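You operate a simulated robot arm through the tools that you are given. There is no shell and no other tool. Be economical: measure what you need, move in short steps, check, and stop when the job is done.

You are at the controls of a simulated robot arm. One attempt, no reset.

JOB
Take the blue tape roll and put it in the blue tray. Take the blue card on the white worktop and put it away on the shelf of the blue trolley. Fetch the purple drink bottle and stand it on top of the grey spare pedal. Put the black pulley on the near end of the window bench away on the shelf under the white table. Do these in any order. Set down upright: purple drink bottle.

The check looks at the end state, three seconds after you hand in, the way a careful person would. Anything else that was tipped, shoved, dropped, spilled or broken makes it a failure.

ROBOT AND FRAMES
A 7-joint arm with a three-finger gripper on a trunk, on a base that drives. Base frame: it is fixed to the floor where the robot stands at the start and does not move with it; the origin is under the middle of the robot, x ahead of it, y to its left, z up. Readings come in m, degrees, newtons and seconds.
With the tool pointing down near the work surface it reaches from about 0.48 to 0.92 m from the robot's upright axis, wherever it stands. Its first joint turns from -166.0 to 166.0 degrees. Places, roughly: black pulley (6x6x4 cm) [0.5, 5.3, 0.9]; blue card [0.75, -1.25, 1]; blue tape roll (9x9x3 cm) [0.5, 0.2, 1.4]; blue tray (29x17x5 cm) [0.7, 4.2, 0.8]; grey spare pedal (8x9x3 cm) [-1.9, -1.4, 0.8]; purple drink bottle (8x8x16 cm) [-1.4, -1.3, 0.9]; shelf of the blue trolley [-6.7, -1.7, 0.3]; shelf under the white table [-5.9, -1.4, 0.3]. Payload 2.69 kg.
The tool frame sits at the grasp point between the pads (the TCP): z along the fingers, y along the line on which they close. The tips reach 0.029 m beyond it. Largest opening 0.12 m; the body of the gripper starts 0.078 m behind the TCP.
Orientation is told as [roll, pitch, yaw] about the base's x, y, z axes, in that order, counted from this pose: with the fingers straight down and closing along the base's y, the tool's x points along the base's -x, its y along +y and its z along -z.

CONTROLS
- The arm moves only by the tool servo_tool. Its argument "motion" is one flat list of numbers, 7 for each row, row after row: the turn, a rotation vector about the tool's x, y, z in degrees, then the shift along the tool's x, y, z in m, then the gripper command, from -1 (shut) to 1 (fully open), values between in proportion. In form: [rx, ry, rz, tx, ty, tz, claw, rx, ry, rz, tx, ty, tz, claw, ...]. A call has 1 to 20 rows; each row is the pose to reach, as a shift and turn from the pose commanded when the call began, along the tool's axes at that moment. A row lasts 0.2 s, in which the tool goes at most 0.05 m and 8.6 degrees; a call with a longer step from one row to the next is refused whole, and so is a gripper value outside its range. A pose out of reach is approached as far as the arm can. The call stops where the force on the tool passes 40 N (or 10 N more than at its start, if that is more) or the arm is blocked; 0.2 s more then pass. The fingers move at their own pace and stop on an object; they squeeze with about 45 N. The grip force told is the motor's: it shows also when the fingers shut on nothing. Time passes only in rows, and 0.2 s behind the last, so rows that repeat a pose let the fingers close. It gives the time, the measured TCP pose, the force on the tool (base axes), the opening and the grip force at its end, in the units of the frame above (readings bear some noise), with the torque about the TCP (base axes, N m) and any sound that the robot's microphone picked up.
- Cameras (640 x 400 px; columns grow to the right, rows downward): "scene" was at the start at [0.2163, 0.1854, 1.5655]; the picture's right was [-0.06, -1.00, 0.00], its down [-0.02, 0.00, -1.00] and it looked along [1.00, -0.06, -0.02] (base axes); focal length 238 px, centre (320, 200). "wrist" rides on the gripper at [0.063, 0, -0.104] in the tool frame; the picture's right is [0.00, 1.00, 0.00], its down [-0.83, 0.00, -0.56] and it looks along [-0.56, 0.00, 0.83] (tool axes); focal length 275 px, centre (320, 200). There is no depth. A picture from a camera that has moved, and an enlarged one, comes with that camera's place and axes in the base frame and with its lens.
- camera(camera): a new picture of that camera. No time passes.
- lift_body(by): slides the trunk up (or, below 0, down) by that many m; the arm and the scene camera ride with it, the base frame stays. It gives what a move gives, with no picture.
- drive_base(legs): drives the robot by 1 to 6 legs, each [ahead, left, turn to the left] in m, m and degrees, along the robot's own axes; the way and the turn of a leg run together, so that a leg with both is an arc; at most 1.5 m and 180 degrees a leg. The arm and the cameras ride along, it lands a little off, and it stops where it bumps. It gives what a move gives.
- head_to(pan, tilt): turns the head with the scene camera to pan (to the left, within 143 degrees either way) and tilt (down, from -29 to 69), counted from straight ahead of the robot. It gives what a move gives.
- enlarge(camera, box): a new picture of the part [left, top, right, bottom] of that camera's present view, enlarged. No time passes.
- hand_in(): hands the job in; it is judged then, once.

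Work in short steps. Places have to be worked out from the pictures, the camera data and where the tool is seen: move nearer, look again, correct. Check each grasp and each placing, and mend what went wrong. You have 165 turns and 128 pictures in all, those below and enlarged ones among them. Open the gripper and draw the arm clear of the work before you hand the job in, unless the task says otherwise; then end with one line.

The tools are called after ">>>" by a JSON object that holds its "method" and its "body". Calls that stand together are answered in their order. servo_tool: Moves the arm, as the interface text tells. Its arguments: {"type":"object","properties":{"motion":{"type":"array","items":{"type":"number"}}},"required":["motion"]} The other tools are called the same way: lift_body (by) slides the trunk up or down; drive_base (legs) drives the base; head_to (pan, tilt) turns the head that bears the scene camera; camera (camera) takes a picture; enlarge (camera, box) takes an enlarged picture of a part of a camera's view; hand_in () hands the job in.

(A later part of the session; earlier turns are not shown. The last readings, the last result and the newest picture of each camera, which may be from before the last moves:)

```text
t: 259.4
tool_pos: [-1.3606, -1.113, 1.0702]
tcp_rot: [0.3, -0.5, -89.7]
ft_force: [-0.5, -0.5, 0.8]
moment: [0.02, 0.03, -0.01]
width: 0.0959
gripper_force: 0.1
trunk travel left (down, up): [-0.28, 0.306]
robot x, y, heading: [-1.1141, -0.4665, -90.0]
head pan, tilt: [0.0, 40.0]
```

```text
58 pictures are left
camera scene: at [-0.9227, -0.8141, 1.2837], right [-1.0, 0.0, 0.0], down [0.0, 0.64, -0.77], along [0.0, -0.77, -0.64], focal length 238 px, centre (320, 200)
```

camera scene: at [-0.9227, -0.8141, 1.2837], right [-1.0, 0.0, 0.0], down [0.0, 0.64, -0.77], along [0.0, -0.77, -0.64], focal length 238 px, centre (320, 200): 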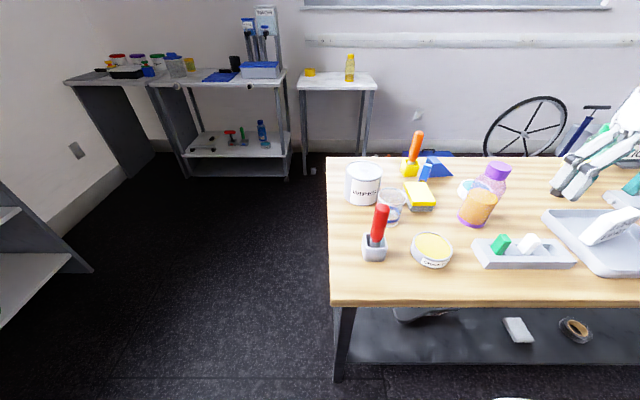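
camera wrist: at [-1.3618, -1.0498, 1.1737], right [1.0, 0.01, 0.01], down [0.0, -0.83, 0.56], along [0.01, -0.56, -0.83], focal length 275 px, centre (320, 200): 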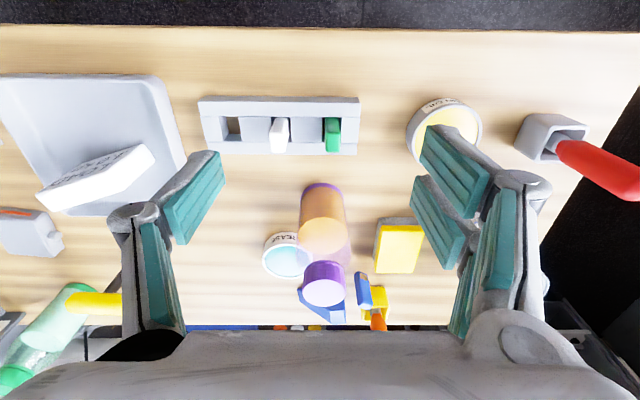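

Bottle axis ≈(-1.357,-1.318), top ≈0.966. I move above it, fingers fully open, and check.

>>> {"method": "servo_tool", "body": {"motion": [0, 0, 0, -0.041, 0, 0, 1, 0, 0, 0, -0.082, 0.001, 0, 1, 0, 0, 0, -0.123, 0.002, 0, 1, 0, 0, 0, -0.164, 0.003, 0, 1, 0, 0, 0, -0.205, 0.003, 0, 1]}}

>>> {"method": "camera", "body": {"camera": "wrist"}}

>>> {"method": "camera", "body": {"camera": "scene"}}

```text
t: 260.6
tool_pos: [-1.3569, -1.3185, 1.0711]
tcp_rot: [0.3, -0.4, -89.8]
ft_force: [-0.3, 0.7, 0.1]
moment: [-0.04, -0.01, 0.01]
width: 0.12
gripper_force: 0.2
trunk travel left (down, up): [-0.28, 0.306]
robot x, y, heading: [-1.1147, -0.4642, -89.7]
head pan, tilt: [0.0, 40.0]
```

```text
57 pictures are left
camera wrist: at [-1.3583, -1.2545, 1.1756], right [1.0, 0.01, 0.01], down [0.0, -0.83, 0.56], along [0.01, -0.56, -0.83], focal length 275 px, centre (320, 200)
```

wrist: 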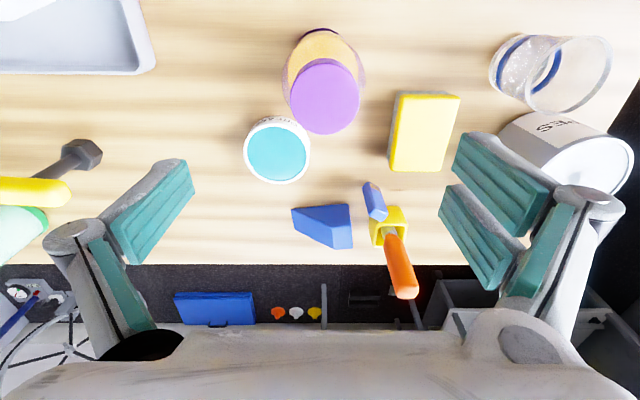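

```text
56 pictures are left
camera scene: at [-0.9228, -0.8137, 1.2839], right [-1.0, 0.0, 0.0], down [0.0, 0.64, -0.77], along [0.0, -0.77, -0.64], focal length 238 px, centre (320, 200)
```

scene: 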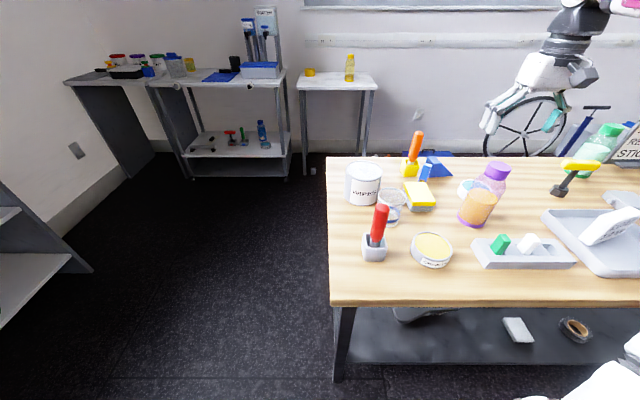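

Cap centre refined to (-1.354,-1.307). I descend with a small correction to TCP z≈0.90.

>>> {"method": "servo_tool", "body": {"motion": [0, 0, 0, 0.005, 0.0015, 0.02, 1, 0, 0, 0, 0.011, 0.003, 0.05, 1, 0, 0, 0, 0.011, 0.003, 0.09, 1, 0, 0, 0, 0.011, 0.003, 0.13, 1, 0, 0, 0, 0.011, 0.003, 0.169, 1]}}

>>> {"method": "camera", "body": {"camera": "wrist"}}

>>> {"method": "enlarge", "body": {"camera": "scene", "box": [400, 80, 600, 280]}}

```text
t: 261.8
tool_pos: [-1.3522, -1.3069, 0.903]
tcp_rot: [0.3, -0.6, -89.7]
ft_force: [-2.0, -0.7, 6.7]
moment: [0.07, -0.13, -0.01]
width: 0.1198
gripper_force: 0.0
trunk travel left (down, up): [-0.28, 0.306]
robot x, y, heading: [-1.1148, -0.4653, -90.0]
head pan, tilt: [0.0, 40.0]
```

```text
55 pictures are left
camera wrist: at [-1.3541, -1.2444, 1.006], right [1.0, 0.01, 0.01], down [0.0, -0.83, 0.56], along [0.01, -0.56, -0.83], focal length 275 px, centre (320, 200)
```

wrist: 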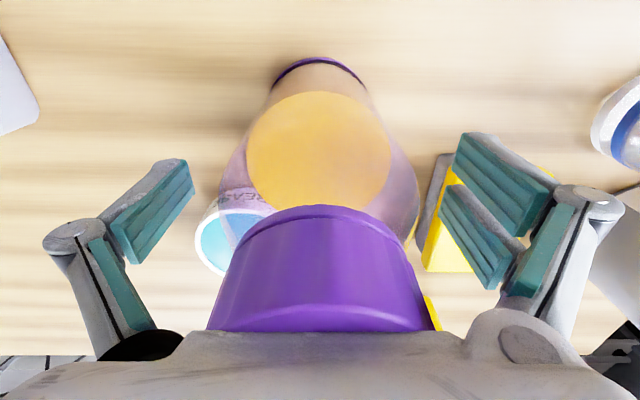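

```text
2.00 times, centred on (500, 180) of scene
camera zoom: at [-0.9227, -0.8139, 1.2838], right [-1.0, 0.0, 0.0], down [0.0, 0.64, -0.77], along [0.0, -0.77, -0.64], focal length 477 px, centre (-40, 240)
```

zoom: 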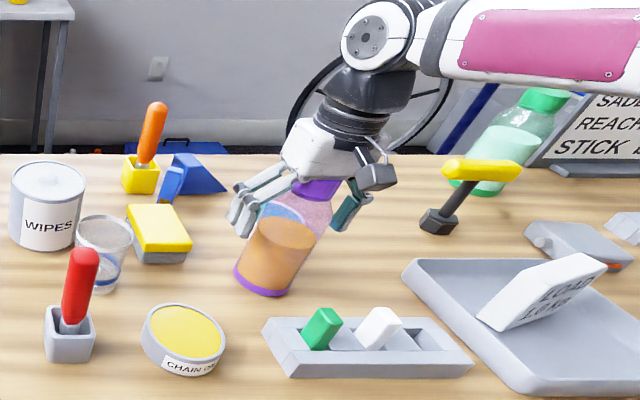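

The palm just touches the cap. I rise 5 mm and close gently around the body.

>>> {"method": "servo_tool", "body": {"motion": [0, 0, 0, 0, 0.001, -0.005, 1, 0, 0, 0, 0, 0.001, -0.005, -1, 0, 0, 0, 0, 0.001, -0.005, -1, 0, 0, 0, 0, 0.001, -0.005, -1, 0, 0, 0, 0, 0.001, -0.005, -1]}}

>>> {"method": "camera", "body": {"camera": "wrist"}}

```text
t: 263.0
tool_pos: [-1.3532, -1.3083, 0.9072]
tcp_rot: [0.2, -0.6, -89.8]
ft_force: [-4.3, 0.1, 8.1]
moment: [0.1, 0.1, 0.05]
width: 0.0696
gripper_force: 45.1
trunk travel left (down, up): [-0.28, 0.306]
robot x, y, heading: [-1.1127, -0.4694, -89.8]
head pan, tilt: [0.0, 40.0]
```

```text
53 pictures are left
camera wrist: at [-1.3536, -1.2444, 1.0111], right [1.0, 0.01, 0.01], down [0.0, -0.83, 0.56], along [0.01, -0.56, -0.83], focal length 275 px, centre (320, 200)
```

wrist: 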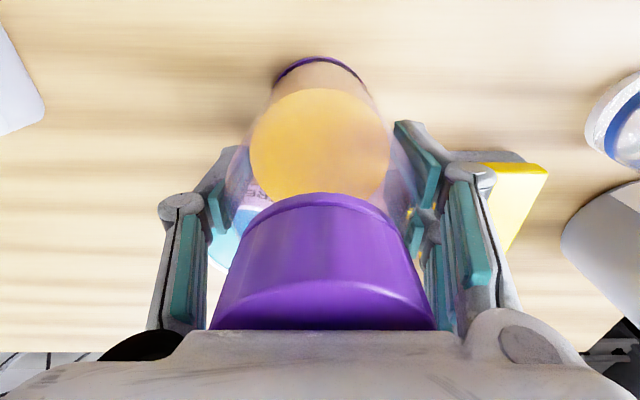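

Gripped at 0.07 m. I lift 0.12 and check.

>>> {"method": "servo_tool", "body": {"motion": [0, 0, 0, 0, 0, -0.01, -1, 0, 0, 0, 0, 0, -0.04, -1, 0, 0, 0, 0, 0, -0.08, -1, 0, 0, 0, 0, 0, -0.12, -1]}}

>>> {"method": "camera", "body": {"camera": "scene"}}

```text
t: 264.0
tool_pos: [-1.3526, -1.3068, 1.0283]
tcp_rot: [0.3, -0.4, -89.8]
ft_force: [-0.5, -0.9, -4.4]
moment: [-0.01, -0.03, 0.0]
width: 0.0696
gripper_force: 45.5
trunk travel left (down, up): [-0.28, 0.306]
robot x, y, heading: [-1.1113, -0.4666, -90.1]
head pan, tilt: [0.0, 40.0]
```

```text
52 pictures are left
camera scene: at [-0.9229, -0.8145, 1.2836], right [-1.0, 0.0, 0.0], down [0.0, 0.64, -0.77], along [0.0, -0.77, -0.64], focal length 238 px, centre (320, 200)
```

scene: 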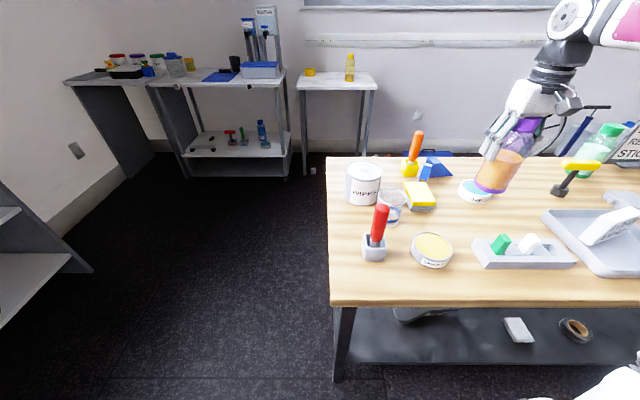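

Lifted and upright. I raise the trunk 0.12 for clearance and strafe right about 0.45 toward the pedal.

>>> {"method": "lift_body", "body": {"by": 0.12}}

>>> {"method": "drive_base", "body": {"legs": [[0, -0.45, 0]]}}

>>> {"method": "head_to", "body": {"pan": -25, "tilt": 45}}

>>> {"method": "camera", "body": {"camera": "scene"}}

>>> {"method": "camera", "body": {"camera": "wrist"}}

```text
t: 265.5
tool_pos: [-1.3527, -1.307, 1.147]
tcp_rot: [0.3, -0.4, -89.7]
ft_force: [0.0, -0.8, -4.2]
moment: [-0.03, 0.01, 0.0]
width: 0.0695
gripper_force: 45.1
trunk travel left (down, up): [-0.4, 0.186]
robot x, y, heading: [-1.1146, -0.4649, -89.6]
head pan, tilt: [0.0, 40.0]
```

```text
t: 268.2
tool_pos: [-1.8021, -1.3084, 1.1466]
tcp_rot: [0.4, -0.5, -89.7]
ft_force: [-0.7, -0.4, -4.6]
moment: [-0.05, 0.05, -0.01]
width: 0.0696
gripper_force: 45.0
trunk travel left (down, up): [-0.4, 0.186]
robot x, y, heading: [-1.5629, -0.4666, -89.9]
head pan, tilt: [0.0, 40.0]
```

```text
t: 269.1
tool_pos: [-1.8018, -1.3075, 1.1474]
tcp_rot: [0.4, -0.5, -89.7]
ft_force: [-0.5, 0.2, -3.9]
moment: [0.0, 0.01, 0.01]
width: 0.07
gripper_force: 45.1
trunk travel left (down, up): [-0.4, 0.186]
robot x, y, heading: [-1.5643, -0.4637, -89.9]
head pan, tilt: [-25.0, 45.0]
```

```text
51 pictures are left
camera scene: at [-1.4072, -0.7453, 1.3958], right [-0.91, 0.42, 0.0], down [0.3, 0.64, -0.71], along [-0.3, -0.64, -0.71], focal length 238 px, centre (320, 200)
```

scene: 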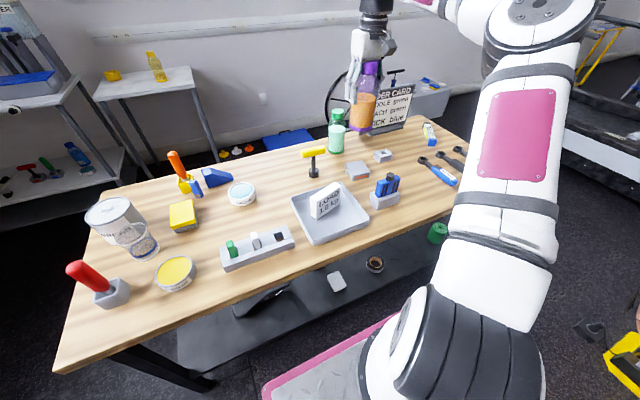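

```text
50 pictures are left
camera wrist: at [-1.8031, -1.2454, 1.2512], right [1.0, 0.01, 0.01], down [0.01, -0.83, 0.56], along [0.01, -0.56, -0.83], focal length 275 px, centre (320, 200)
```

wrist: 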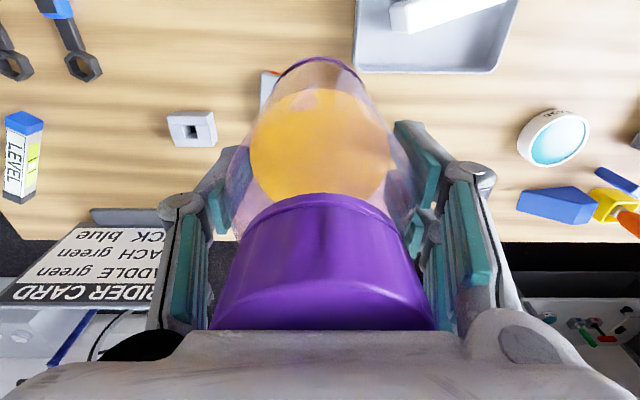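

>>> {"method": "enlarge", "body": {"camera": "scene", "box": [290, 60, 450, 260]}}

>>> {"method": "enlarge", "body": {"camera": "scene", "box": [330, 140, 410, 200]}}

```text
2.00 times, centred on (370, 160) of scene
camera zoom: at [-1.4072, -0.7453, 1.3958], right [-0.91, 0.42, 0.0], down [0.3, 0.64, -0.71], along [-0.3, -0.64, -0.71], focal length 477 px, centre (220, 280)
```

zoom: 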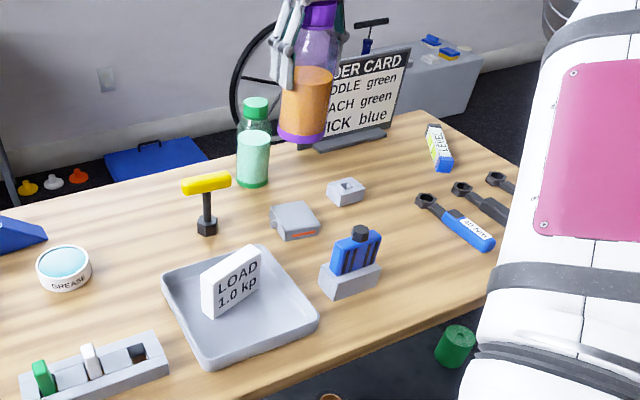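

```text
6.67 times, centred on (370, 170) of scene
camera zoom: at [-1.4072, -0.7453, 1.3958], right [-0.91, 0.42, 0.0], down [0.3, 0.64, -0.71], along [-0.3, -0.64, -0.71], focal length 1589 px, centre (-13, 400)
```

zoom: 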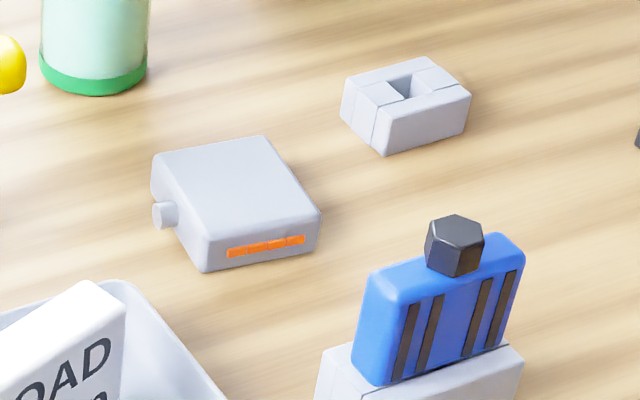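

The pedal (spindle, orange reflector) has its top centre ≈(-1.848,-1.355), z≈0.833; the bottle itself calibrated this camera to within 4 mm. I drive to align the bottle over it.

>>> {"method": "drive_base", "body": {"legs": [[0.045, -0.046, 0]]}}

>>> {"method": "camera", "body": {"camera": "scene"}}

```text
t: 270.1
tool_pos: [-1.8472, -1.3536, 1.1465]
tcp_rot: [0.4, -0.5, -89.7]
ft_force: [-0.3, -0.6, -4.1]
moment: [-0.01, 0.0, 0.0]
width: 0.07
gripper_force: 45.3
trunk travel left (down, up): [-0.4, 0.186]
robot x, y, heading: [-1.6077, -0.5149, -89.8]
head pan, tilt: [-25.0, 45.0]
```

```text
47 pictures are left
camera scene: at [-1.4532, -0.7902, 1.3958], right [-0.91, 0.42, 0.0], down [0.3, 0.64, -0.71], along [-0.3, -0.64, -0.71], focal length 238 px, centre (320, 200)
```

scene: 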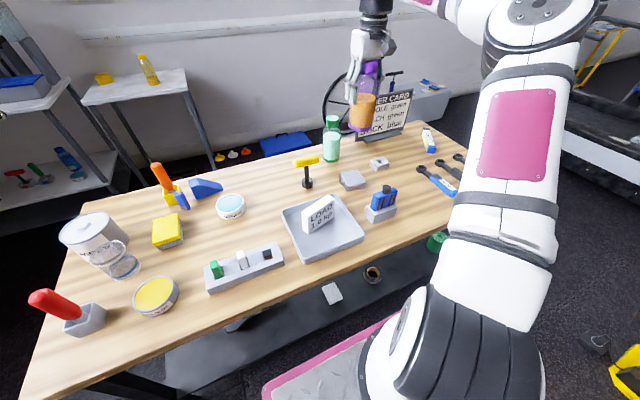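

Aligned. I lower the trunk 0.17, leaving about 4 cm to the pedal, and check alignment.

>>> {"method": "lift_body", "body": {"by": -0.17}}

>>> {"method": "enlarge", "body": {"camera": "scene", "box": [300, 40, 460, 140]}}

>>> {"method": "camera", "body": {"camera": "wrist"}}

```text
t: 272.0
tool_pos: [-1.8486, -1.353, 0.9779]
tcp_rot: [0.3, -0.6, -89.6]
ft_force: [0.0, -0.6, -3.9]
moment: [-0.06, 0.0, 0.06]
width: 0.0696
gripper_force: 45.3
trunk travel left (down, up): [-0.23, 0.356]
robot x, y, heading: [-1.608, -0.5117, -89.9]
head pan, tilt: [-25.0, 45.0]
```

```text
4.00 times, centred on (380, 90) of scene
camera zoom: at [-1.453, -0.8643, 1.2266], right [-0.91, 0.42, 0.0], down [0.3, 0.64, -0.71], along [-0.3, -0.64, -0.71], focal length 953 px, centre (80, 640)
```

zoom: 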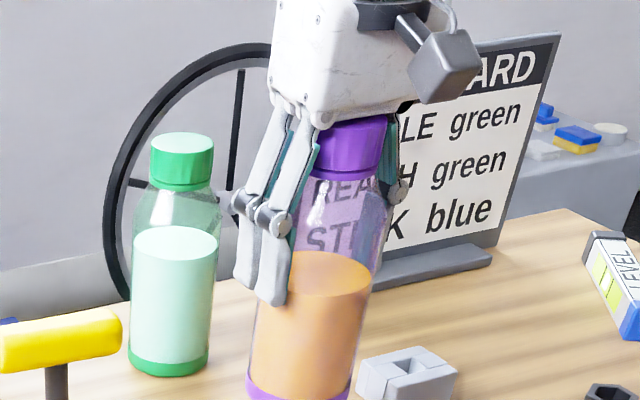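

```text
45 pictures are left
camera wrist: at [-1.8491, -1.2902, 1.0812], right [1.0, 0.01, 0.01], down [0.0, -0.83, 0.56], along [0.01, -0.56, -0.83], focal length 275 px, centre (320, 200)
```

wrist: 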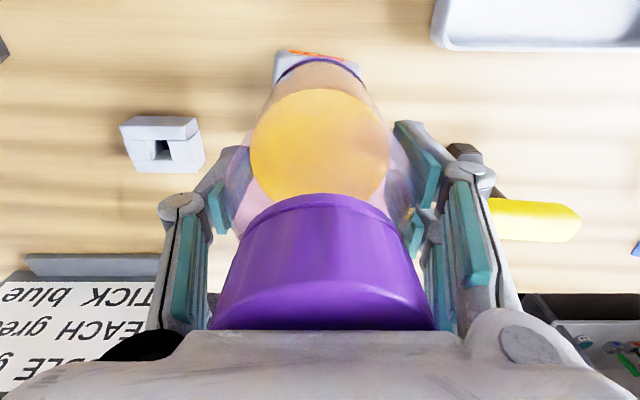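

>>> {"method": "enlarge", "body": {"camera": "scene", "box": [310, 90, 430, 165]}}

```text
5.33 times, centred on (370, 128) of scene
camera zoom: at [-1.453, -0.8643, 1.2266], right [-0.91, 0.42, 0.0], down [0.3, 0.64, -0.71], along [-0.3, -0.64, -0.71], focal length 1271 px, centre (53, 587)
```

zoom: 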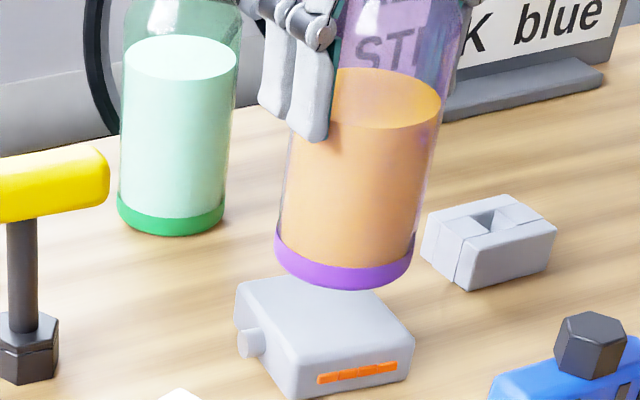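

Bottle is over the pedal; I nudge 6 mm further in and descend to near contact.

>>> {"method": "servo_tool", "body": {"motion": [0, 0, 0, -0.003, -0.001, 0.01, -1, 0, 0, 0, -0.006, -0.001, 0.02, -1, 0, 0, 0, -0.006, -0.001, 0.028, -1, 0, 0, 0, -0.006, -0.001, 0.033, -1]}}

>>> {"method": "enlarge", "body": {"camera": "scene", "box": [310, 90, 430, 165]}}

```text
t: 273.0
tool_pos: [-1.8481, -1.3585, 0.9427]
tcp_rot: [0.4, -0.4, -89.7]
ft_force: [0.8, -0.6, -3.9]
moment: [-0.04, 0.01, -0.01]
width: 0.07
gripper_force: 44.9
trunk travel left (down, up): [-0.23, 0.356]
robot x, y, heading: [-1.6076, -0.5123, -89.9]
head pan, tilt: [-25.0, 45.0]
```

```text
5.33 times, centred on (370, 128) of scene
camera zoom: at [-1.453, -0.8642, 1.2266], right [-0.91, 0.42, 0.0], down [0.3, 0.64, -0.71], along [-0.3, -0.64, -0.71], focal length 1271 px, centre (53, 587)
```

zoom: 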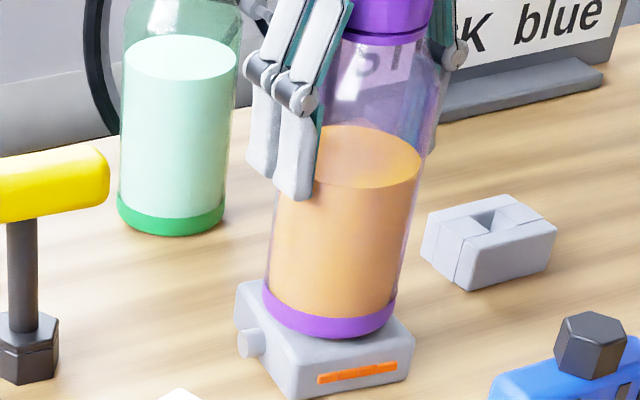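

Well centred. I lower in 2 mm steps to contact.

>>> {"method": "servo_tool", "body": {"motion": [0, 0, 0, 0, 0, 0.002, -1, 0, 0, 0, 0, 0, 0.003, -1]}}

>>> {"method": "servo_tool", "body": {"motion": [0, 0, 0, 0, 0, 0.002, -1]}}

```text
t: 273.6
tool_pos: [-1.8489, -1.3597, 0.9411]
tcp_rot: [0.4, -0.6, -89.7]
ft_force: [1.1, 0.6, -5.1]
moment: [0.02, -0.03, 0.02]
width: 0.07
gripper_force: 45.2
trunk travel left (down, up): [-0.23, 0.356]
robot x, y, heading: [-1.6108, -0.5141, -89.9]
head pan, tilt: [-25.0, 45.0]
```

```text
t: 274.0
tool_pos: [-1.8481, -1.3591, 0.9387]
tcp_rot: [0.5, -0.3, -89.7]
ft_force: [-0.8, 0.4, -4.0]
moment: [-0.05, 0.0, 0.0]
width: 0.0697
gripper_force: 44.6
trunk travel left (down, up): [-0.23, 0.356]
robot x, y, heading: [-1.613, -0.5139, -89.8]
head pan, tilt: [-25.0, 45.0]
```

>>> {"method": "servo_tool", "body": {"motion": [0, 0, 0, 0, 0, 0.002, -1, 0, 0, 0, 0, 0, 0.003, -1]}}

>>> {"method": "servo_tool", "body": {"motion": [0, 0, 0, 0, 0, 0.002, -1]}}

>>> {"method": "enlarge", "body": {"camera": "scene", "box": [310, 90, 430, 165]}}

```text
t: 274.6
tool_pos: [-1.8477, -1.3603, 0.9372]
tcp_rot: [0.3, -0.5, -89.8]
ft_force: [0.5, 2.2, 4.2]
moment: [0.18, -0.06, -0.04]
width: 0.0698
gripper_force: 45.6
trunk travel left (down, up): [-0.23, 0.356]
robot x, y, heading: [-1.6117, -0.5114, -90.1]
head pan, tilt: [-25.0, 45.0]
```

```text
t: 275.0
tool_pos: [-1.8477, -1.3591, 0.9378]
tcp_rot: [0.3, -0.6, -89.7]
ft_force: [0.5, 3.1, 25.6]
moment: [0.68, -0.09, 0.01]
width: 0.0699
gripper_force: 45.5
trunk travel left (down, up): [-0.23, 0.356]
robot x, y, heading: [-1.6083, -0.5121, -89.9]
head pan, tilt: [-25.0, 45.0]
```

```text
5.33 times, centred on (370, 128) of scene
camera zoom: at [-1.4528, -0.8631, 1.2271], right [-0.91, 0.42, 0.0], down [0.3, 0.64, -0.71], along [-0.3, -0.64, -0.71], focal length 1271 px, centre (53, 587)
```

zoom: 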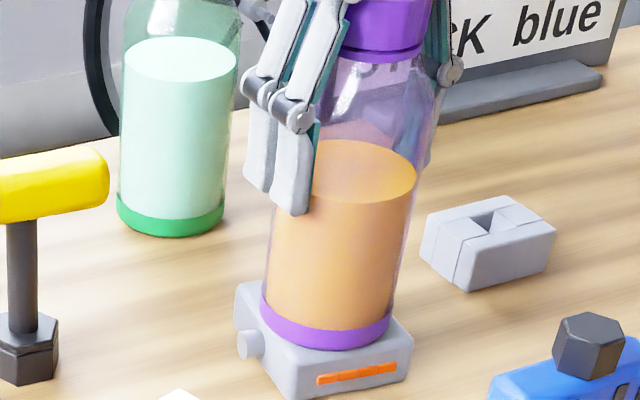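

Contact made (25 N). I relieve 3 mm, open, and rise straight up.

>>> {"method": "servo_tool", "body": {"motion": [0, 0, 0, 0, 0, -0.003, -1, 0, 0, 0, 0, 0, -0.003, 0.4, 0, 0, 0, 0, 0, -0.003, 0.9, 0, 0, 0, 0, 0, -0.003, 0.9, 0, 0, 0, 0, 0, -0.02, 0.9, 0, 0, 0, 0, 0, -0.05, 0.9, 0, 0, 0, 0, 0, -0.09, 0.9, 0, 0, 0, 0, 0, -0.13, 0.9, 0, 0, 0, 0, 0, -0.15, 0.9]}}

>>> {"method": "camera", "body": {"camera": "scene"}}

>>> {"method": "enlarge", "body": {"camera": "scene", "box": [310, 65, 430, 165]}}

```text
t: 277.0
tool_pos: [-1.8496, -1.3592, 1.0859]
tcp_rot: [0.5, -0.3, -89.5]
ft_force: [-0.3, 0.0, 0.3]
moment: [0.04, -0.01, 0.04]
width: 0.114
gripper_force: 0.1
trunk travel left (down, up): [-0.23, 0.356]
robot x, y, heading: [-1.6083, -0.512, -89.8]
head pan, tilt: [-25.0, 45.0]
```

```text
41 pictures are left
camera scene: at [-1.4531, -0.8642, 1.2266], right [-0.91, 0.42, 0.0], down [0.3, 0.64, -0.71], along [-0.3, -0.64, -0.71], focal length 238 px, centre (320, 200)
```

scene: 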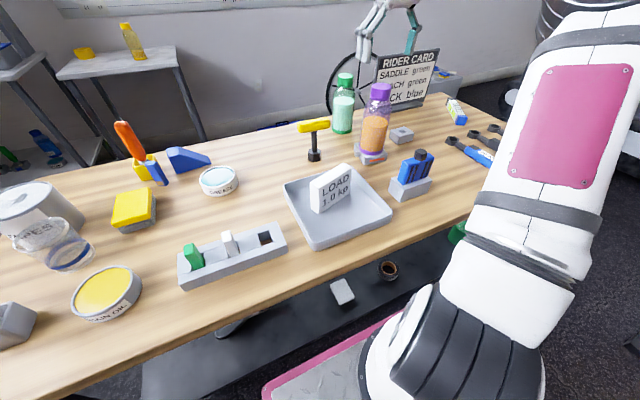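

```text
4.00 times, centred on (370, 115) of scene
camera zoom: at [-1.4531, -0.8642, 1.2266], right [-0.91, 0.42, 0.0], down [0.3, 0.64, -0.71], along [-0.3, -0.64, -0.71], focal length 953 px, centre (120, 540)
```

zoom: 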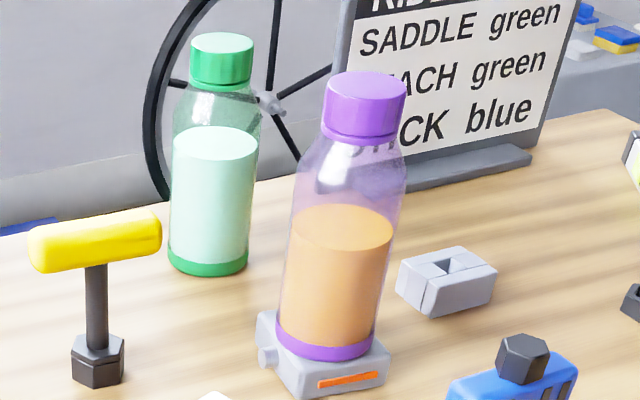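

The bottle stands upright on the pedal. Next the card: I back off, turn to face +x, and drive toward the white worktop.

>>> {"method": "lift_body", "body": {"by": 0.3}}

>>> {"method": "drive_base", "body": {"legs": [[-0.45, 0, 0], [0, 0, 89.8], [1.25, 0, 0], [0, -0.9, 0]]}}

>>> {"method": "head_to", "body": {"pan": 0, "tilt": 30}}

>>> {"method": "camera", "body": {"camera": "scene"}}

```text
t: 280.0
tool_pos: [-1.8508, -1.2653, 1.3855]
tcp_rot: [0.3, -0.6, -89.7]
ft_force: [-0.4, 0.5, -0.3]
moment: [0.03, 0.02, 0.01]
width: 0.114
gripper_force: 0.0
trunk travel left (down, up): [-0.53, 0.056]
robot x, y, heading: [-1.6072, -0.5103, -90.4]
head pan, tilt: [-25.0, 45.0]
```

```text
t: 296.7
tool_pos: [0.4037, -1.1859, 1.3852]
tcp_rot: [0.4, -0.6, 0.5]
ft_force: [-0.2, -0.5, -0.5]
moment: [-0.02, 0.01, -0.02]
width: 0.114
gripper_force: 0.1
trunk travel left (down, up): [-0.53, 0.056]
robot x, y, heading: [-0.351, -0.9493, 0.3]
head pan, tilt: [-25.0, 45.0]
```

```text
t: 297.6
tool_pos: [0.4031, -1.1855, 1.3861]
tcp_rot: [0.3, -0.5, 0.6]
ft_force: [-0.5, -0.3, 0.3]
moment: [0.0, 0.03, 0.03]
width: 0.1137
gripper_force: 0.2
trunk travel left (down, up): [-0.53, 0.056]
robot x, y, heading: [-0.3504, -0.9488, 0.2]
head pan, tilt: [0.0, 30.0]
```

```text
39 pictures are left
camera scene: at [-0.1671, -0.7579, 1.5492], right [0.01, -1.0, 0.0], down [-0.5, 0.0, -0.87], along [0.87, 0.01, -0.5], focal length 238 px, centre (320, 200)
```

scene: 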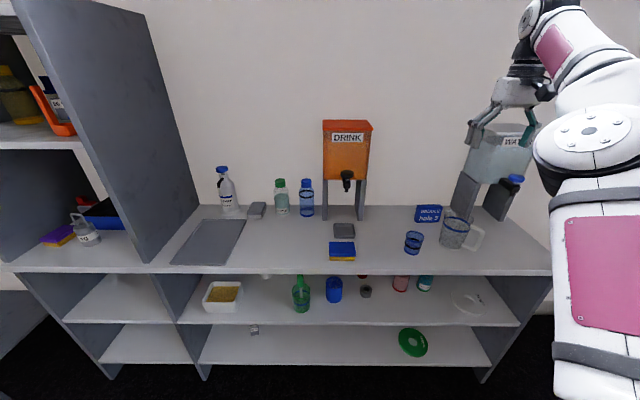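

>>> {"method": "enlarge", "body": {"camera": "scene", "box": [360, 150, 520, 260]}}

```text
3.64 times, centred on (440, 205) of scene
camera zoom: at [-0.1671, -0.7579, 1.5492], right [0.01, -1.0, 0.0], down [-0.5, 0.0, -0.87], along [0.87, 0.01, -0.5], focal length 867 px, centre (-116, 182)
```

zoom: 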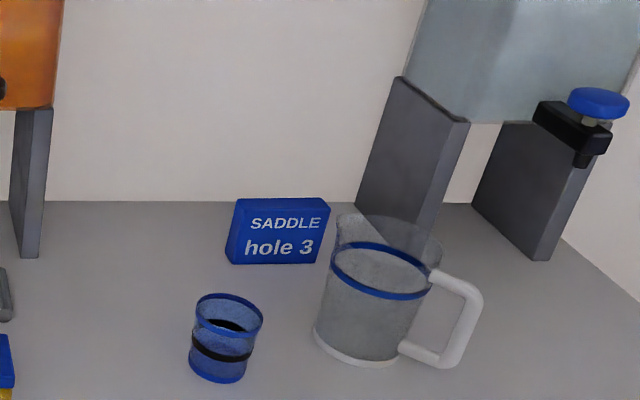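

The blue card is a standing block "SADDLE hole 3" at about (0.70,-1.21). I drive ahead 0.22 and view it from above.

>>> {"method": "drive_base", "body": {"legs": [[0.22, 0, 0]]}}

>>> {"method": "camera", "body": {"camera": "wrist"}}

>>> {"method": "camera", "body": {"camera": "scene"}}

```text
t: 299.3
tool_pos: [0.6218, -1.184, 1.3859]
tcp_rot: [0.3, -0.4, 0.6]
ft_force: [-0.3, -0.2, 0.4]
moment: [-0.03, -0.02, -0.05]
width: 0.1143
gripper_force: 0.0
trunk travel left (down, up): [-0.53, 0.056]
robot x, y, heading: [-0.1297, -0.9493, 0.5]
head pan, tilt: [0.0, 30.0]
```

```text
37 pictures are left
camera wrist: at [0.5588, -1.1868, 1.4893], right [-0.02, 1.0, 0.01], down [0.83, 0.01, 0.56], along [0.56, 0.01, -0.83], focal length 275 px, centre (320, 200)
```

wrist: 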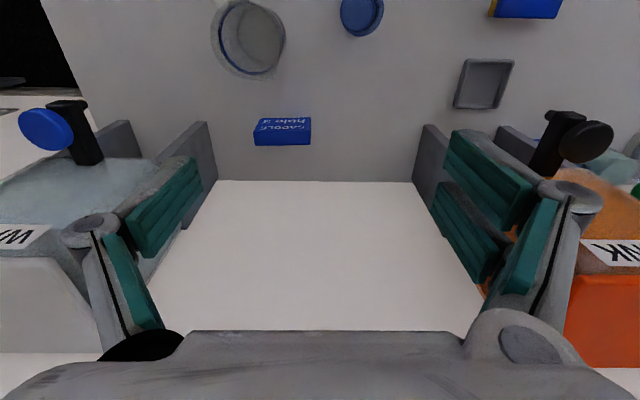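

```text
36 pictures are left
camera scene: at [0.0526, -0.7562, 1.5493], right [0.01, -1.0, 0.0], down [-0.5, 0.0, -0.87], along [0.87, 0.01, -0.5], focal length 238 px, centre (320, 200)
```

scene: 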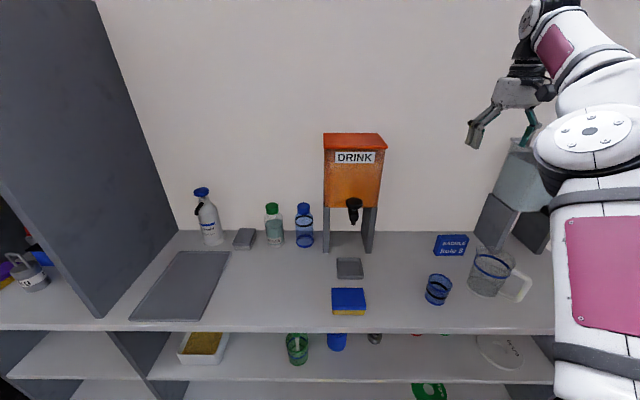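

I take enlarged views to measure the card's height and place more precisely.

>>> {"method": "enlarge", "body": {"camera": "scene", "box": [420, 220, 484, 270]}}

>>> {"method": "enlarge", "body": {"camera": "wrist", "box": [220, 90, 348, 190]}}

```text
8.00 times, centred on (452, 245) of scene
camera zoom: at [0.0526, -0.7562, 1.5493], right [0.01, -1.0, 0.0], down [-0.5, 0.0, -0.87], along [0.87, 0.01, -0.5], focal length 1907 px, centre (-736, -160)
```

zoom: 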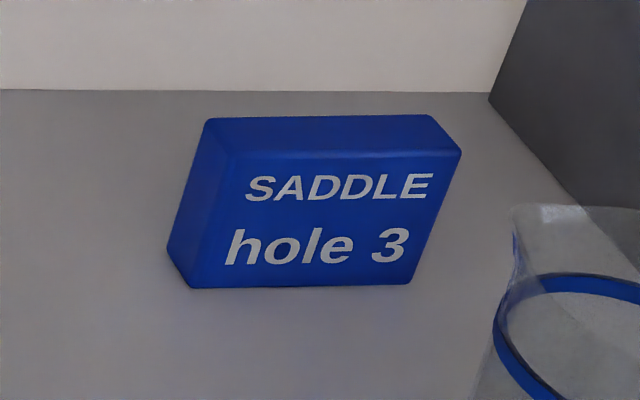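

```text
4.00 times, centred on (284, 140) of wrist
camera zoom: at [0.5588, -1.1868, 1.4893], right [-0.02, 1.0, 0.01], down [0.83, 0.01, 0.56], along [0.56, 0.01, -0.83], focal length 1101 px, centre (464, 440)
```

zoom: 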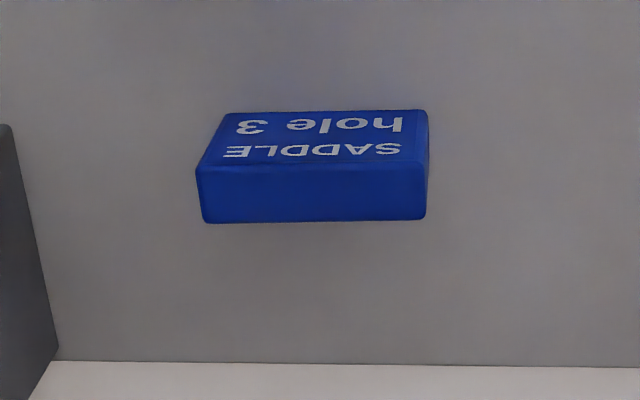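

Card: x 0.749–0.779, y -1.306…-1.198, z 0.90–0.983. I shift the base slightly and rotate the tool 90° so the fingers close across its thickness.

>>> {"method": "drive_base", "body": {"legs": [[0.04, -0.07, 0]]}}

>>> {"method": "servo_tool", "body": {"motion": [0, 0, 7.5, 0, 0, 0, 0.2, 0, 0, 15, 0, 0, 0, 0.2, 0, 0, 22.5, 0, 0, 0, 0.2, 0, 0, 30, 0, 0, 0, 0.2, 0, 0, 37.5, 0, 0, 0, 0.2, 0, 0, 45, 0, 0, 0, 0.2, 0, 0, 52.5, 0, 0, 0, 0.2, 0, 0, 60, 0, 0, 0, 0.2, 0, 0, 67.5, 0, 0, 0, 0.2, 0, 0, 75, 0, 0, 0, 0.2, 0, 0, 82.5, 0, 0, 0, 0.2, 0, 0, 90, 0, 0, 0, 0.2]}}

>>> {"method": "lift_body", "body": {"by": -0.25}}

>>> {"method": "camera", "body": {"camera": "wrist"}}

```text
t: 300.4
tool_pos: [0.662, -1.255, 1.3852]
tcp_rot: [0.3, -0.4, 0.6]
ft_force: [0.7, -0.7, -1.0]
moment: [-0.02, -0.01, -0.01]
width: 0.1138
gripper_force: 0.1
trunk travel left (down, up): [-0.53, 0.056]
robot x, y, heading: [-0.0894, -1.0146, 0.4]
head pan, tilt: [0.0, 30.0]
```

```text
t: 303.0
tool_pos: [0.6633, -1.2535, 1.3867]
tcp_rot: [0.5, 0.5, -89.5]
ft_force: [0.5, -0.4, 0.3]
moment: [-0.02, 0.0, 0.0]
width: 0.072
gripper_force: 0.1
trunk travel left (down, up): [-0.53, 0.056]
robot x, y, heading: [-0.0912, -1.0167, 0.2]
head pan, tilt: [0.0, 30.0]
```

```text
t: 305.6
tool_pos: [0.6627, -1.2547, 1.1346]
tcp_rot: [0.6, 0.2, -89.4]
ft_force: [-0.4, 0.6, -0.3]
moment: [0.03, 0.02, -0.05]
width: 0.0722
gripper_force: 0.1
trunk travel left (down, up): [-0.28, 0.306]
robot x, y, heading: [-0.0888, -1.0179, 0.5]
head pan, tilt: [0.0, 30.0]
```

```text
33 pictures are left
camera wrist: at [0.6611, -1.193, 1.2403], right [1.0, 0.01, 0.01], down [0.01, -0.83, 0.55], along [0.02, -0.55, -0.83], focal length 275 px, centre (320, 200)
```

wrist: 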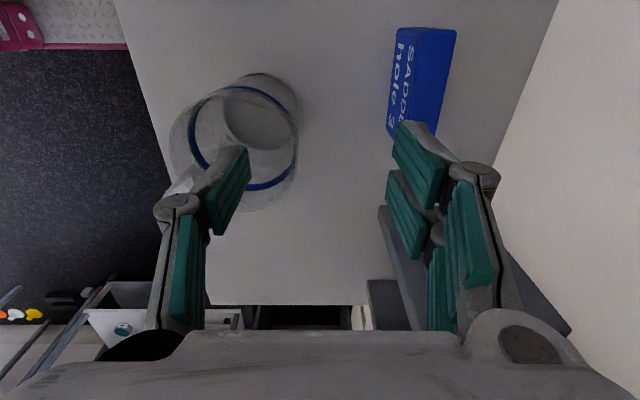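

Card top corner seen at (0.773,-1.20), as computed. I move over it at a safe height and check.

>>> {"method": "servo_tool", "body": {"motion": [0, 0, 0, 0.004, 0.033, 0, 0.2, 0, 0, 0, 0.008, 0.066, 0, 0.2, 0, 0, 0, 0.012, 0.0995, 0, 0.2, 0, 0, 0, 0.012, 0.0995, 0.04, 0.2]}}

>>> {"method": "camera", "body": {"camera": "wrist"}}

>>> {"method": "camera", "body": {"camera": "scene"}}

```text
t: 306.6
tool_pos: [0.7626, -1.2399, 1.0966]
tcp_rot: [0.5, 0.3, -89.3]
ft_force: [0.1, -0.4, 1.1]
moment: [0.02, -0.01, 0.0]
width: 0.072
gripper_force: 0.0
trunk travel left (down, up): [-0.28, 0.306]
robot x, y, heading: [-0.0904, -1.0193, 0.3]
head pan, tilt: [0.0, 30.0]
```

```text
32 pictures are left
camera wrist: at [0.7602, -1.179, 1.2018], right [1.0, 0.02, 0.01], down [0.01, -0.83, 0.55], along [0.02, -0.55, -0.83], focal length 275 px, centre (320, 200)
```

wrist: 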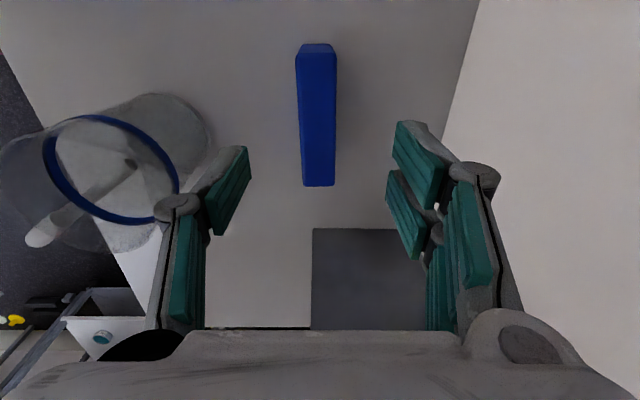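

```text
31 pictures are left
camera scene: at [0.2615, -0.8248, 1.2991], right [0.01, -1.0, 0.0], down [-0.5, 0.0, -0.87], along [0.87, 0.01, -0.5], focal length 238 px, centre (320, 200)
```

scene: 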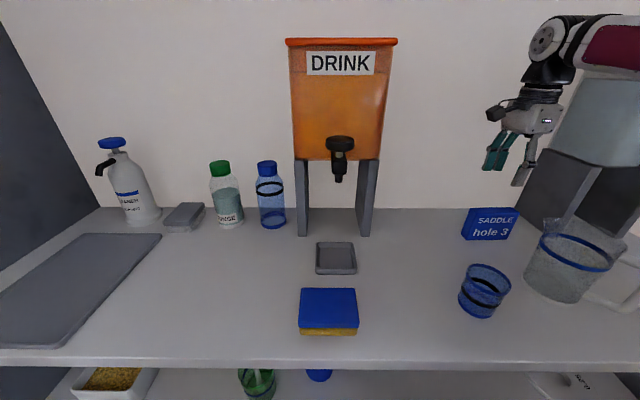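

The card is centred between the fingers. I descend to TCP z≈0.975 and close.

>>> {"method": "servo_tool", "body": {"motion": [0, 0, 0, 0, 0, 0.04, 0.2, 0, 0, 0, 0, 0, 0.08, 0.2, 0, 0, 0, 0, 0, 0.12, 0.2, 0, 0, 0, 0, 0, 0.12, 0.2]}}

>>> {"method": "camera", "body": {"camera": "wrist"}}

```text
t: 307.6
tool_pos: [0.7637, -1.2404, 0.9753]
tcp_rot: [0.6, 0.2, -89.4]
ft_force: [-0.5, 0.2, 0.1]
moment: [0.02, 0.01, 0.01]
width: 0.0719
gripper_force: 0.0
trunk travel left (down, up): [-0.28, 0.306]
robot x, y, heading: [-0.0935, -1.0187, 0.5]
head pan, tilt: [0.0, 30.0]
```

```text
30 pictures are left
camera wrist: at [0.7611, -1.1795, 1.0813], right [1.0, 0.01, 0.01], down [0.01, -0.83, 0.55], along [0.02, -0.55, -0.83], focal length 275 px, centre (320, 200)
```

wrist: 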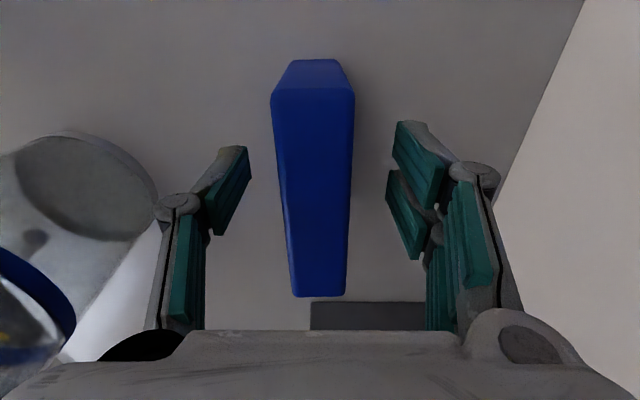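

Fingers straddle it. Close and lift 0.15.

>>> {"method": "servo_tool", "body": {"motion": [0, 0, 0, 0, 0, 0, -1, 0, 0, 0, 0, 0, 0, -1, 0, 0, 0, 0, 0, 0, -1, 0, 0, 0, 0, 0, -0.03, -1, 0, 0, 0, 0, 0, -0.07, -1, 0, 0, 0, 0, 0, -0.11, -1, 0, 0, 0, 0, 0, -0.15, -1]}}

>>> {"method": "camera", "body": {"camera": "wrist"}}

>>> {"method": "camera", "body": {"camera": "scene"}}

```text
t: 309.1
tool_pos: [0.7627, -1.2424, 1.1276]
tcp_rot: [0.6, 0.4, -89.4]
ft_force: [-1.2, -0.5, -1.9]
moment: [0.04, 0.02, 0.01]
width: 0.029
gripper_force: 44.3
trunk travel left (down, up): [-0.28, 0.306]
robot x, y, heading: [-0.0926, -1.0171, 0.4]
head pan, tilt: [0.0, 30.0]
```

```text
29 pictures are left
camera wrist: at [0.7607, -1.1805, 1.2319], right [1.0, 0.01, 0.01], down [0.01, -0.83, 0.55], along [0.02, -0.55, -0.83], focal length 275 px, centre (320, 200)
```

wrist: 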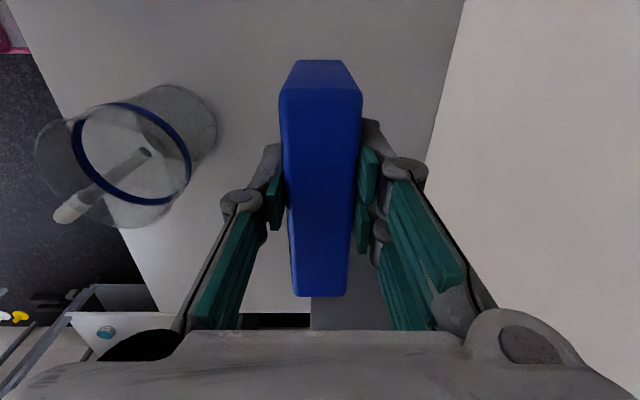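

```text
28 pictures are left
camera scene: at [0.2619, -0.8252, 1.299], right [0.01, -1.0, 0.0], down [-0.5, 0.0, -0.87], along [0.87, 0.01, -0.5], focal length 238 px, centre (320, 200)
```

scene: 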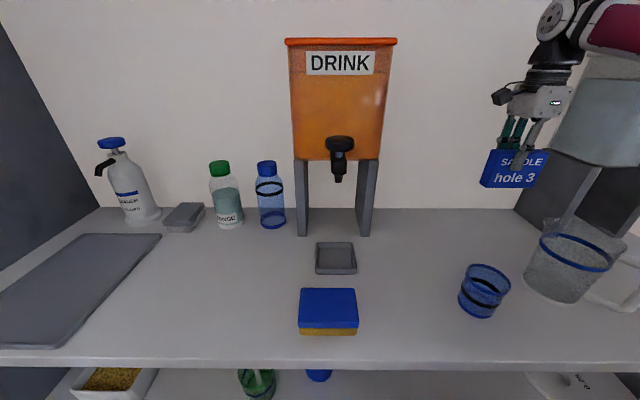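

Card held. I raise the trunk and drive back via the northern route, turning through the south side.

>>> {"method": "lift_body", "body": {"by": 0.25}}

>>> {"method": "drive_base", "body": {"legs": [[-0.3, 0, 0], [0, 0.6, 0], [-0.5, 0, 0], [0, 1.5, 0], [0, 0.42, 0], [0, 0, -180]]}}

>>> {"method": "drive_base", "body": {"legs": [[1.5, 0, 0], [1.5, 0, 0], [0.2, 0, 0]]}}

```text
t: 311.7
tool_pos: [0.6697, -1.2417, 1.3765]
tcp_rot: [0.5, 0.4, -89.4]
ft_force: [0.0, 0.0, 0.7]
moment: [0.0, 0.0, 0.01]
width: 0.0293
gripper_force: 45.0
trunk travel left (down, up): [-0.53, 0.056]
robot x, y, heading: [-0.0925, -1.0162, 0.3]
head pan, tilt: [0.0, 30.0]
```

```text
t: 336.0
tool_pos: [-1.6404, 1.7635, 1.3785]
tcp_rot: [0.6, 0.3, 88.6]
ft_force: [-0.2, 0.5, -0.9]
moment: [-0.04, -0.01, 0.01]
width: 0.0293
gripper_force: 45.0
trunk travel left (down, up): [-0.53, 0.056]
robot x, y, heading: [-0.8906, 1.5146, 178.5]
head pan, tilt: [0.0, 30.0]
```

```text
t: 351.6
tool_pos: [-4.8285, 1.9409, 1.3773]
tcp_rot: [0.5, 0.3, 86.7]
ft_force: [1.2, -0.3, -0.9]
moment: [0.01, 0.02, -0.03]
width: 0.0292
gripper_force: 45.4
trunk travel left (down, up): [-0.53, 0.056]
robot x, y, heading: [-4.0842, 1.6631, 176.4]
head pan, tilt: [0.0, 30.0]
```

Held still. I correct heading, strafe south, and go west through the corridor to x≈-6.6.

>>> {"method": "drive_base", "body": {"legs": [[0, 0, 3.6], [0, 1.5, 0], [0, 0.36, 0]]}}

>>> {"method": "drive_base", "body": {"legs": [[1.5, 0, 0]]}}

```text
t: 361.4
tool_pos: [-4.8375, 0.0379, 1.3764]
tcp_rot: [0.5, 0.3, 90.6]
ft_force: [0.5, 0.3, -1.1]
moment: [-0.02, -0.02, 0.04]
width: 0.0293
gripper_force: 44.9
trunk travel left (down, up): [-0.53, 0.056]
robot x, y, heading: [-4.0801, -0.1886, -179.5]
head pan, tilt: [0.0, 30.0]
```

```text
t: 368.9
tool_pos: [-6.3531, 0.0104, 1.3779]
tcp_rot: [0.5, 0.4, 91.2]
ft_force: [-0.6, 0.2, -0.7]
moment: [0.0, 0.01, 0.01]
width: 0.0295
gripper_force: 45.8
trunk travel left (down, up): [-0.53, 0.056]
robot x, y, heading: [-5.593, -0.2061, -179.2]
head pan, tilt: [0.0, 30.0]
```

I continue to x≈-6.65, then turn to face the trolley and look.

>>> {"method": "drive_base", "body": {"legs": [[1.05, 0, 0], [0, 0, 89.2]]}}

>>> {"method": "head_to", "body": {"pan": 0, "tilt": 40}}

>>> {"method": "camera", "body": {"camera": "scene"}}

```text
t: 378.1
tool_pos: [-6.8796, -0.982, 1.3771]
tcp_rot: [0.5, 0.3, -179.9]
ft_force: [0.9, -0.1, -0.4]
moment: [0.0, -0.02, 0.01]
width: 0.0292
gripper_force: 45.5
trunk travel left (down, up): [-0.53, 0.056]
robot x, y, heading: [-6.6538, -0.2214, -90.0]
head pan, tilt: [0.0, 30.0]
```

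```text
t: 378.8
tool_pos: [-6.8806, -0.9821, 1.3766]
tcp_rot: [0.5, 0.2, -179.9]
ft_force: [0.0, -0.3, -1.0]
moment: [-0.04, 0.01, 0.0]
width: 0.0292
gripper_force: 45.0
trunk travel left (down, up): [-0.53, 0.056]
robot x, y, heading: [-6.6533, -0.226, -90.0]
head pan, tilt: [0.0, 40.0]
```

```text
27 pictures are left
camera scene: at [-6.4612, -0.403, 1.5339], right [-1.0, 0.0, 0.0], down [0.0, 0.64, -0.77], along [0.0, -0.77, -0.64], focal length 238 px, centre (320, 200)
```

scene: 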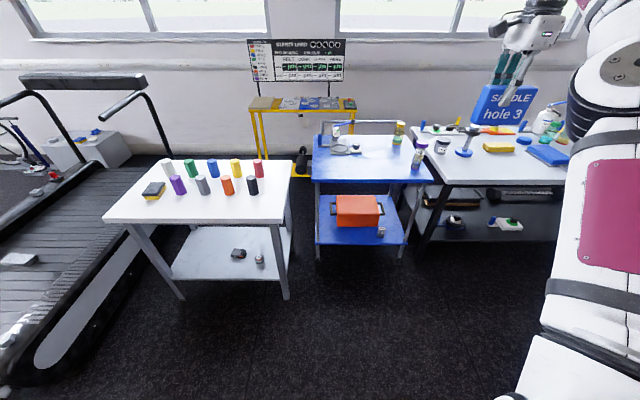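

>>> {"method": "enlarge", "body": {"camera": "scene", "box": [290, 110, 450, 280]}}

```text
2.35 times, centred on (370, 195) of scene
camera zoom: at [-6.4612, -0.403, 1.5339], right [-1.0, 0.0, 0.0], down [0.0, 0.64, -0.77], along [0.0, -0.77, -0.64], focal length 561 px, centre (202, 212)
```

zoom: 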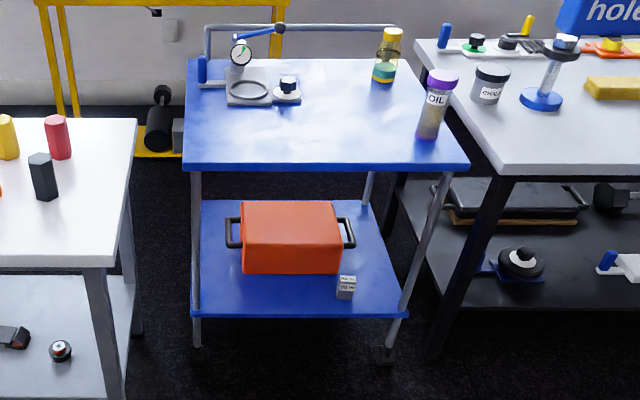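

Free strip on the trolley shelf: x -6.45…-6.86, y -1.49…-1.64, shelf z≈0.24. I tilt the tool 55° forward (35° below level) while extending, keeping it high.

>>> {"method": "servo_tool", "body": {"motion": [-7, 0, 0, 0, 0.02, 0, -1, -14, 0, 0, 0, 0.04, 0, -1, -21, 0, 0, 0, 0.06, 0, -1, -28, 0, 0, 0, 0.08, 0, -1, -35, 0, 0, 0, 0.1, 0, -1, -42, 0, 0, 0, 0.12, 0, -1, -49, 0, 0, 0, 0.14, 0, -1, -55, 0, 0, 0, 0.16, 0, -1]}}

>>> {"method": "camera", "body": {"camera": "scene"}}

```text
t: 380.6
tool_pos: [-6.8785, -1.1424, 1.3787]
tcp_rot: [55.6, 0.3, -179.8]
ft_force: [-0.1, -0.4, -0.9]
moment: [0.03, -0.02, 0.03]
width: 0.0291
gripper_force: 45.4
trunk travel left (down, up): [-0.53, 0.056]
robot x, y, heading: [-6.6487, -0.2288, -89.9]
head pan, tilt: [0.0, 40.0]
```

```text
25 pictures are left
camera scene: at [-6.4612, -0.4029, 1.5339], right [-1.0, 0.0, 0.0], down [0.0, 0.64, -0.77], along [0.0, -0.77, -0.64], focal length 238 px, centre (320, 200)
```

scene: 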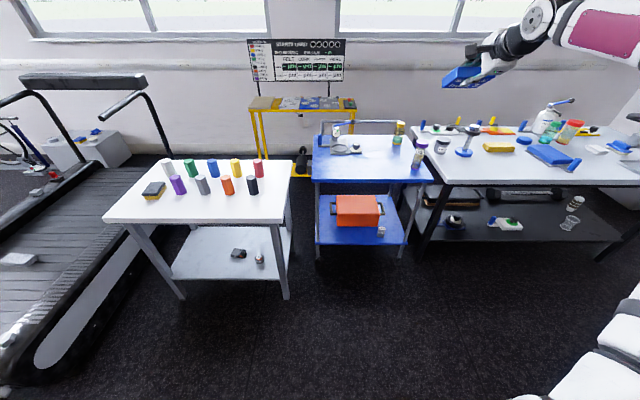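

Orientation achieved. I lower the trunk fully in the free space in front of the trolley.

>>> {"method": "lift_body", "body": {"by": -0.53}}

>>> {"method": "servo_tool", "body": {"motion": [0, 0, 0, 0.01, -0.041, 0.02, -1, 0, 0, 0, 0.02, -0.082, 0.04, -1, 0, 0, 0, 0.03, -0.12, 0.06, -1, 0, 0, 0, 0.04, -0.155, 0.085, -1, 0, 0, 0, 0.05, -0.19, 0.11, -1, 0, 0, 0, 0.06, -0.225, 0.135, -1, 0, 0, 0, 0.07, -0.26, 0.16, -1, 0, 0, 0, 0.08, -0.295, 0.185, -1, 0, 0, 0, 0.09, -0.33, 0.21, -1]}}

>>> {"method": "camera", "body": {"camera": "scene"}}

```text
refused: -0.53 is not a number from -0.4 to 0.4
```

```text
t: 382.6
tool_pos: [-6.7866, -1.1275, 0.9872]
tcp_rot: [55.5, 0.5, -179.9]
ft_force: [-0.4, -0.6, -1.0]
moment: [0.0, 0.0, 0.0]
width: 0.0292
gripper_force: 44.9
out of reach, approached as far as the arm can: row 5, 6
trunk travel left (down, up): [-0.53, 0.056]
robot x, y, heading: [-6.6512, -0.226, -90.1]
head pan, tilt: [0.0, 40.0]
```

```text
24 pictures are left
camera scene: at [-6.461, -0.4027, 1.5339], right [-1.0, 0.0, 0.0], down [0.0, 0.64, -0.77], along [0.0, -0.77, -0.64], focal length 238 px, centre (320, 200)
```

scene: 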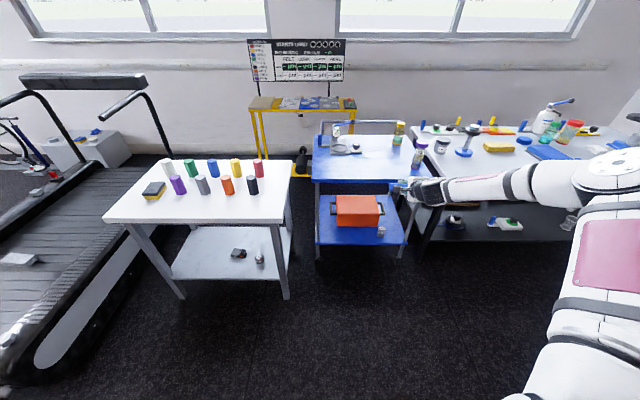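

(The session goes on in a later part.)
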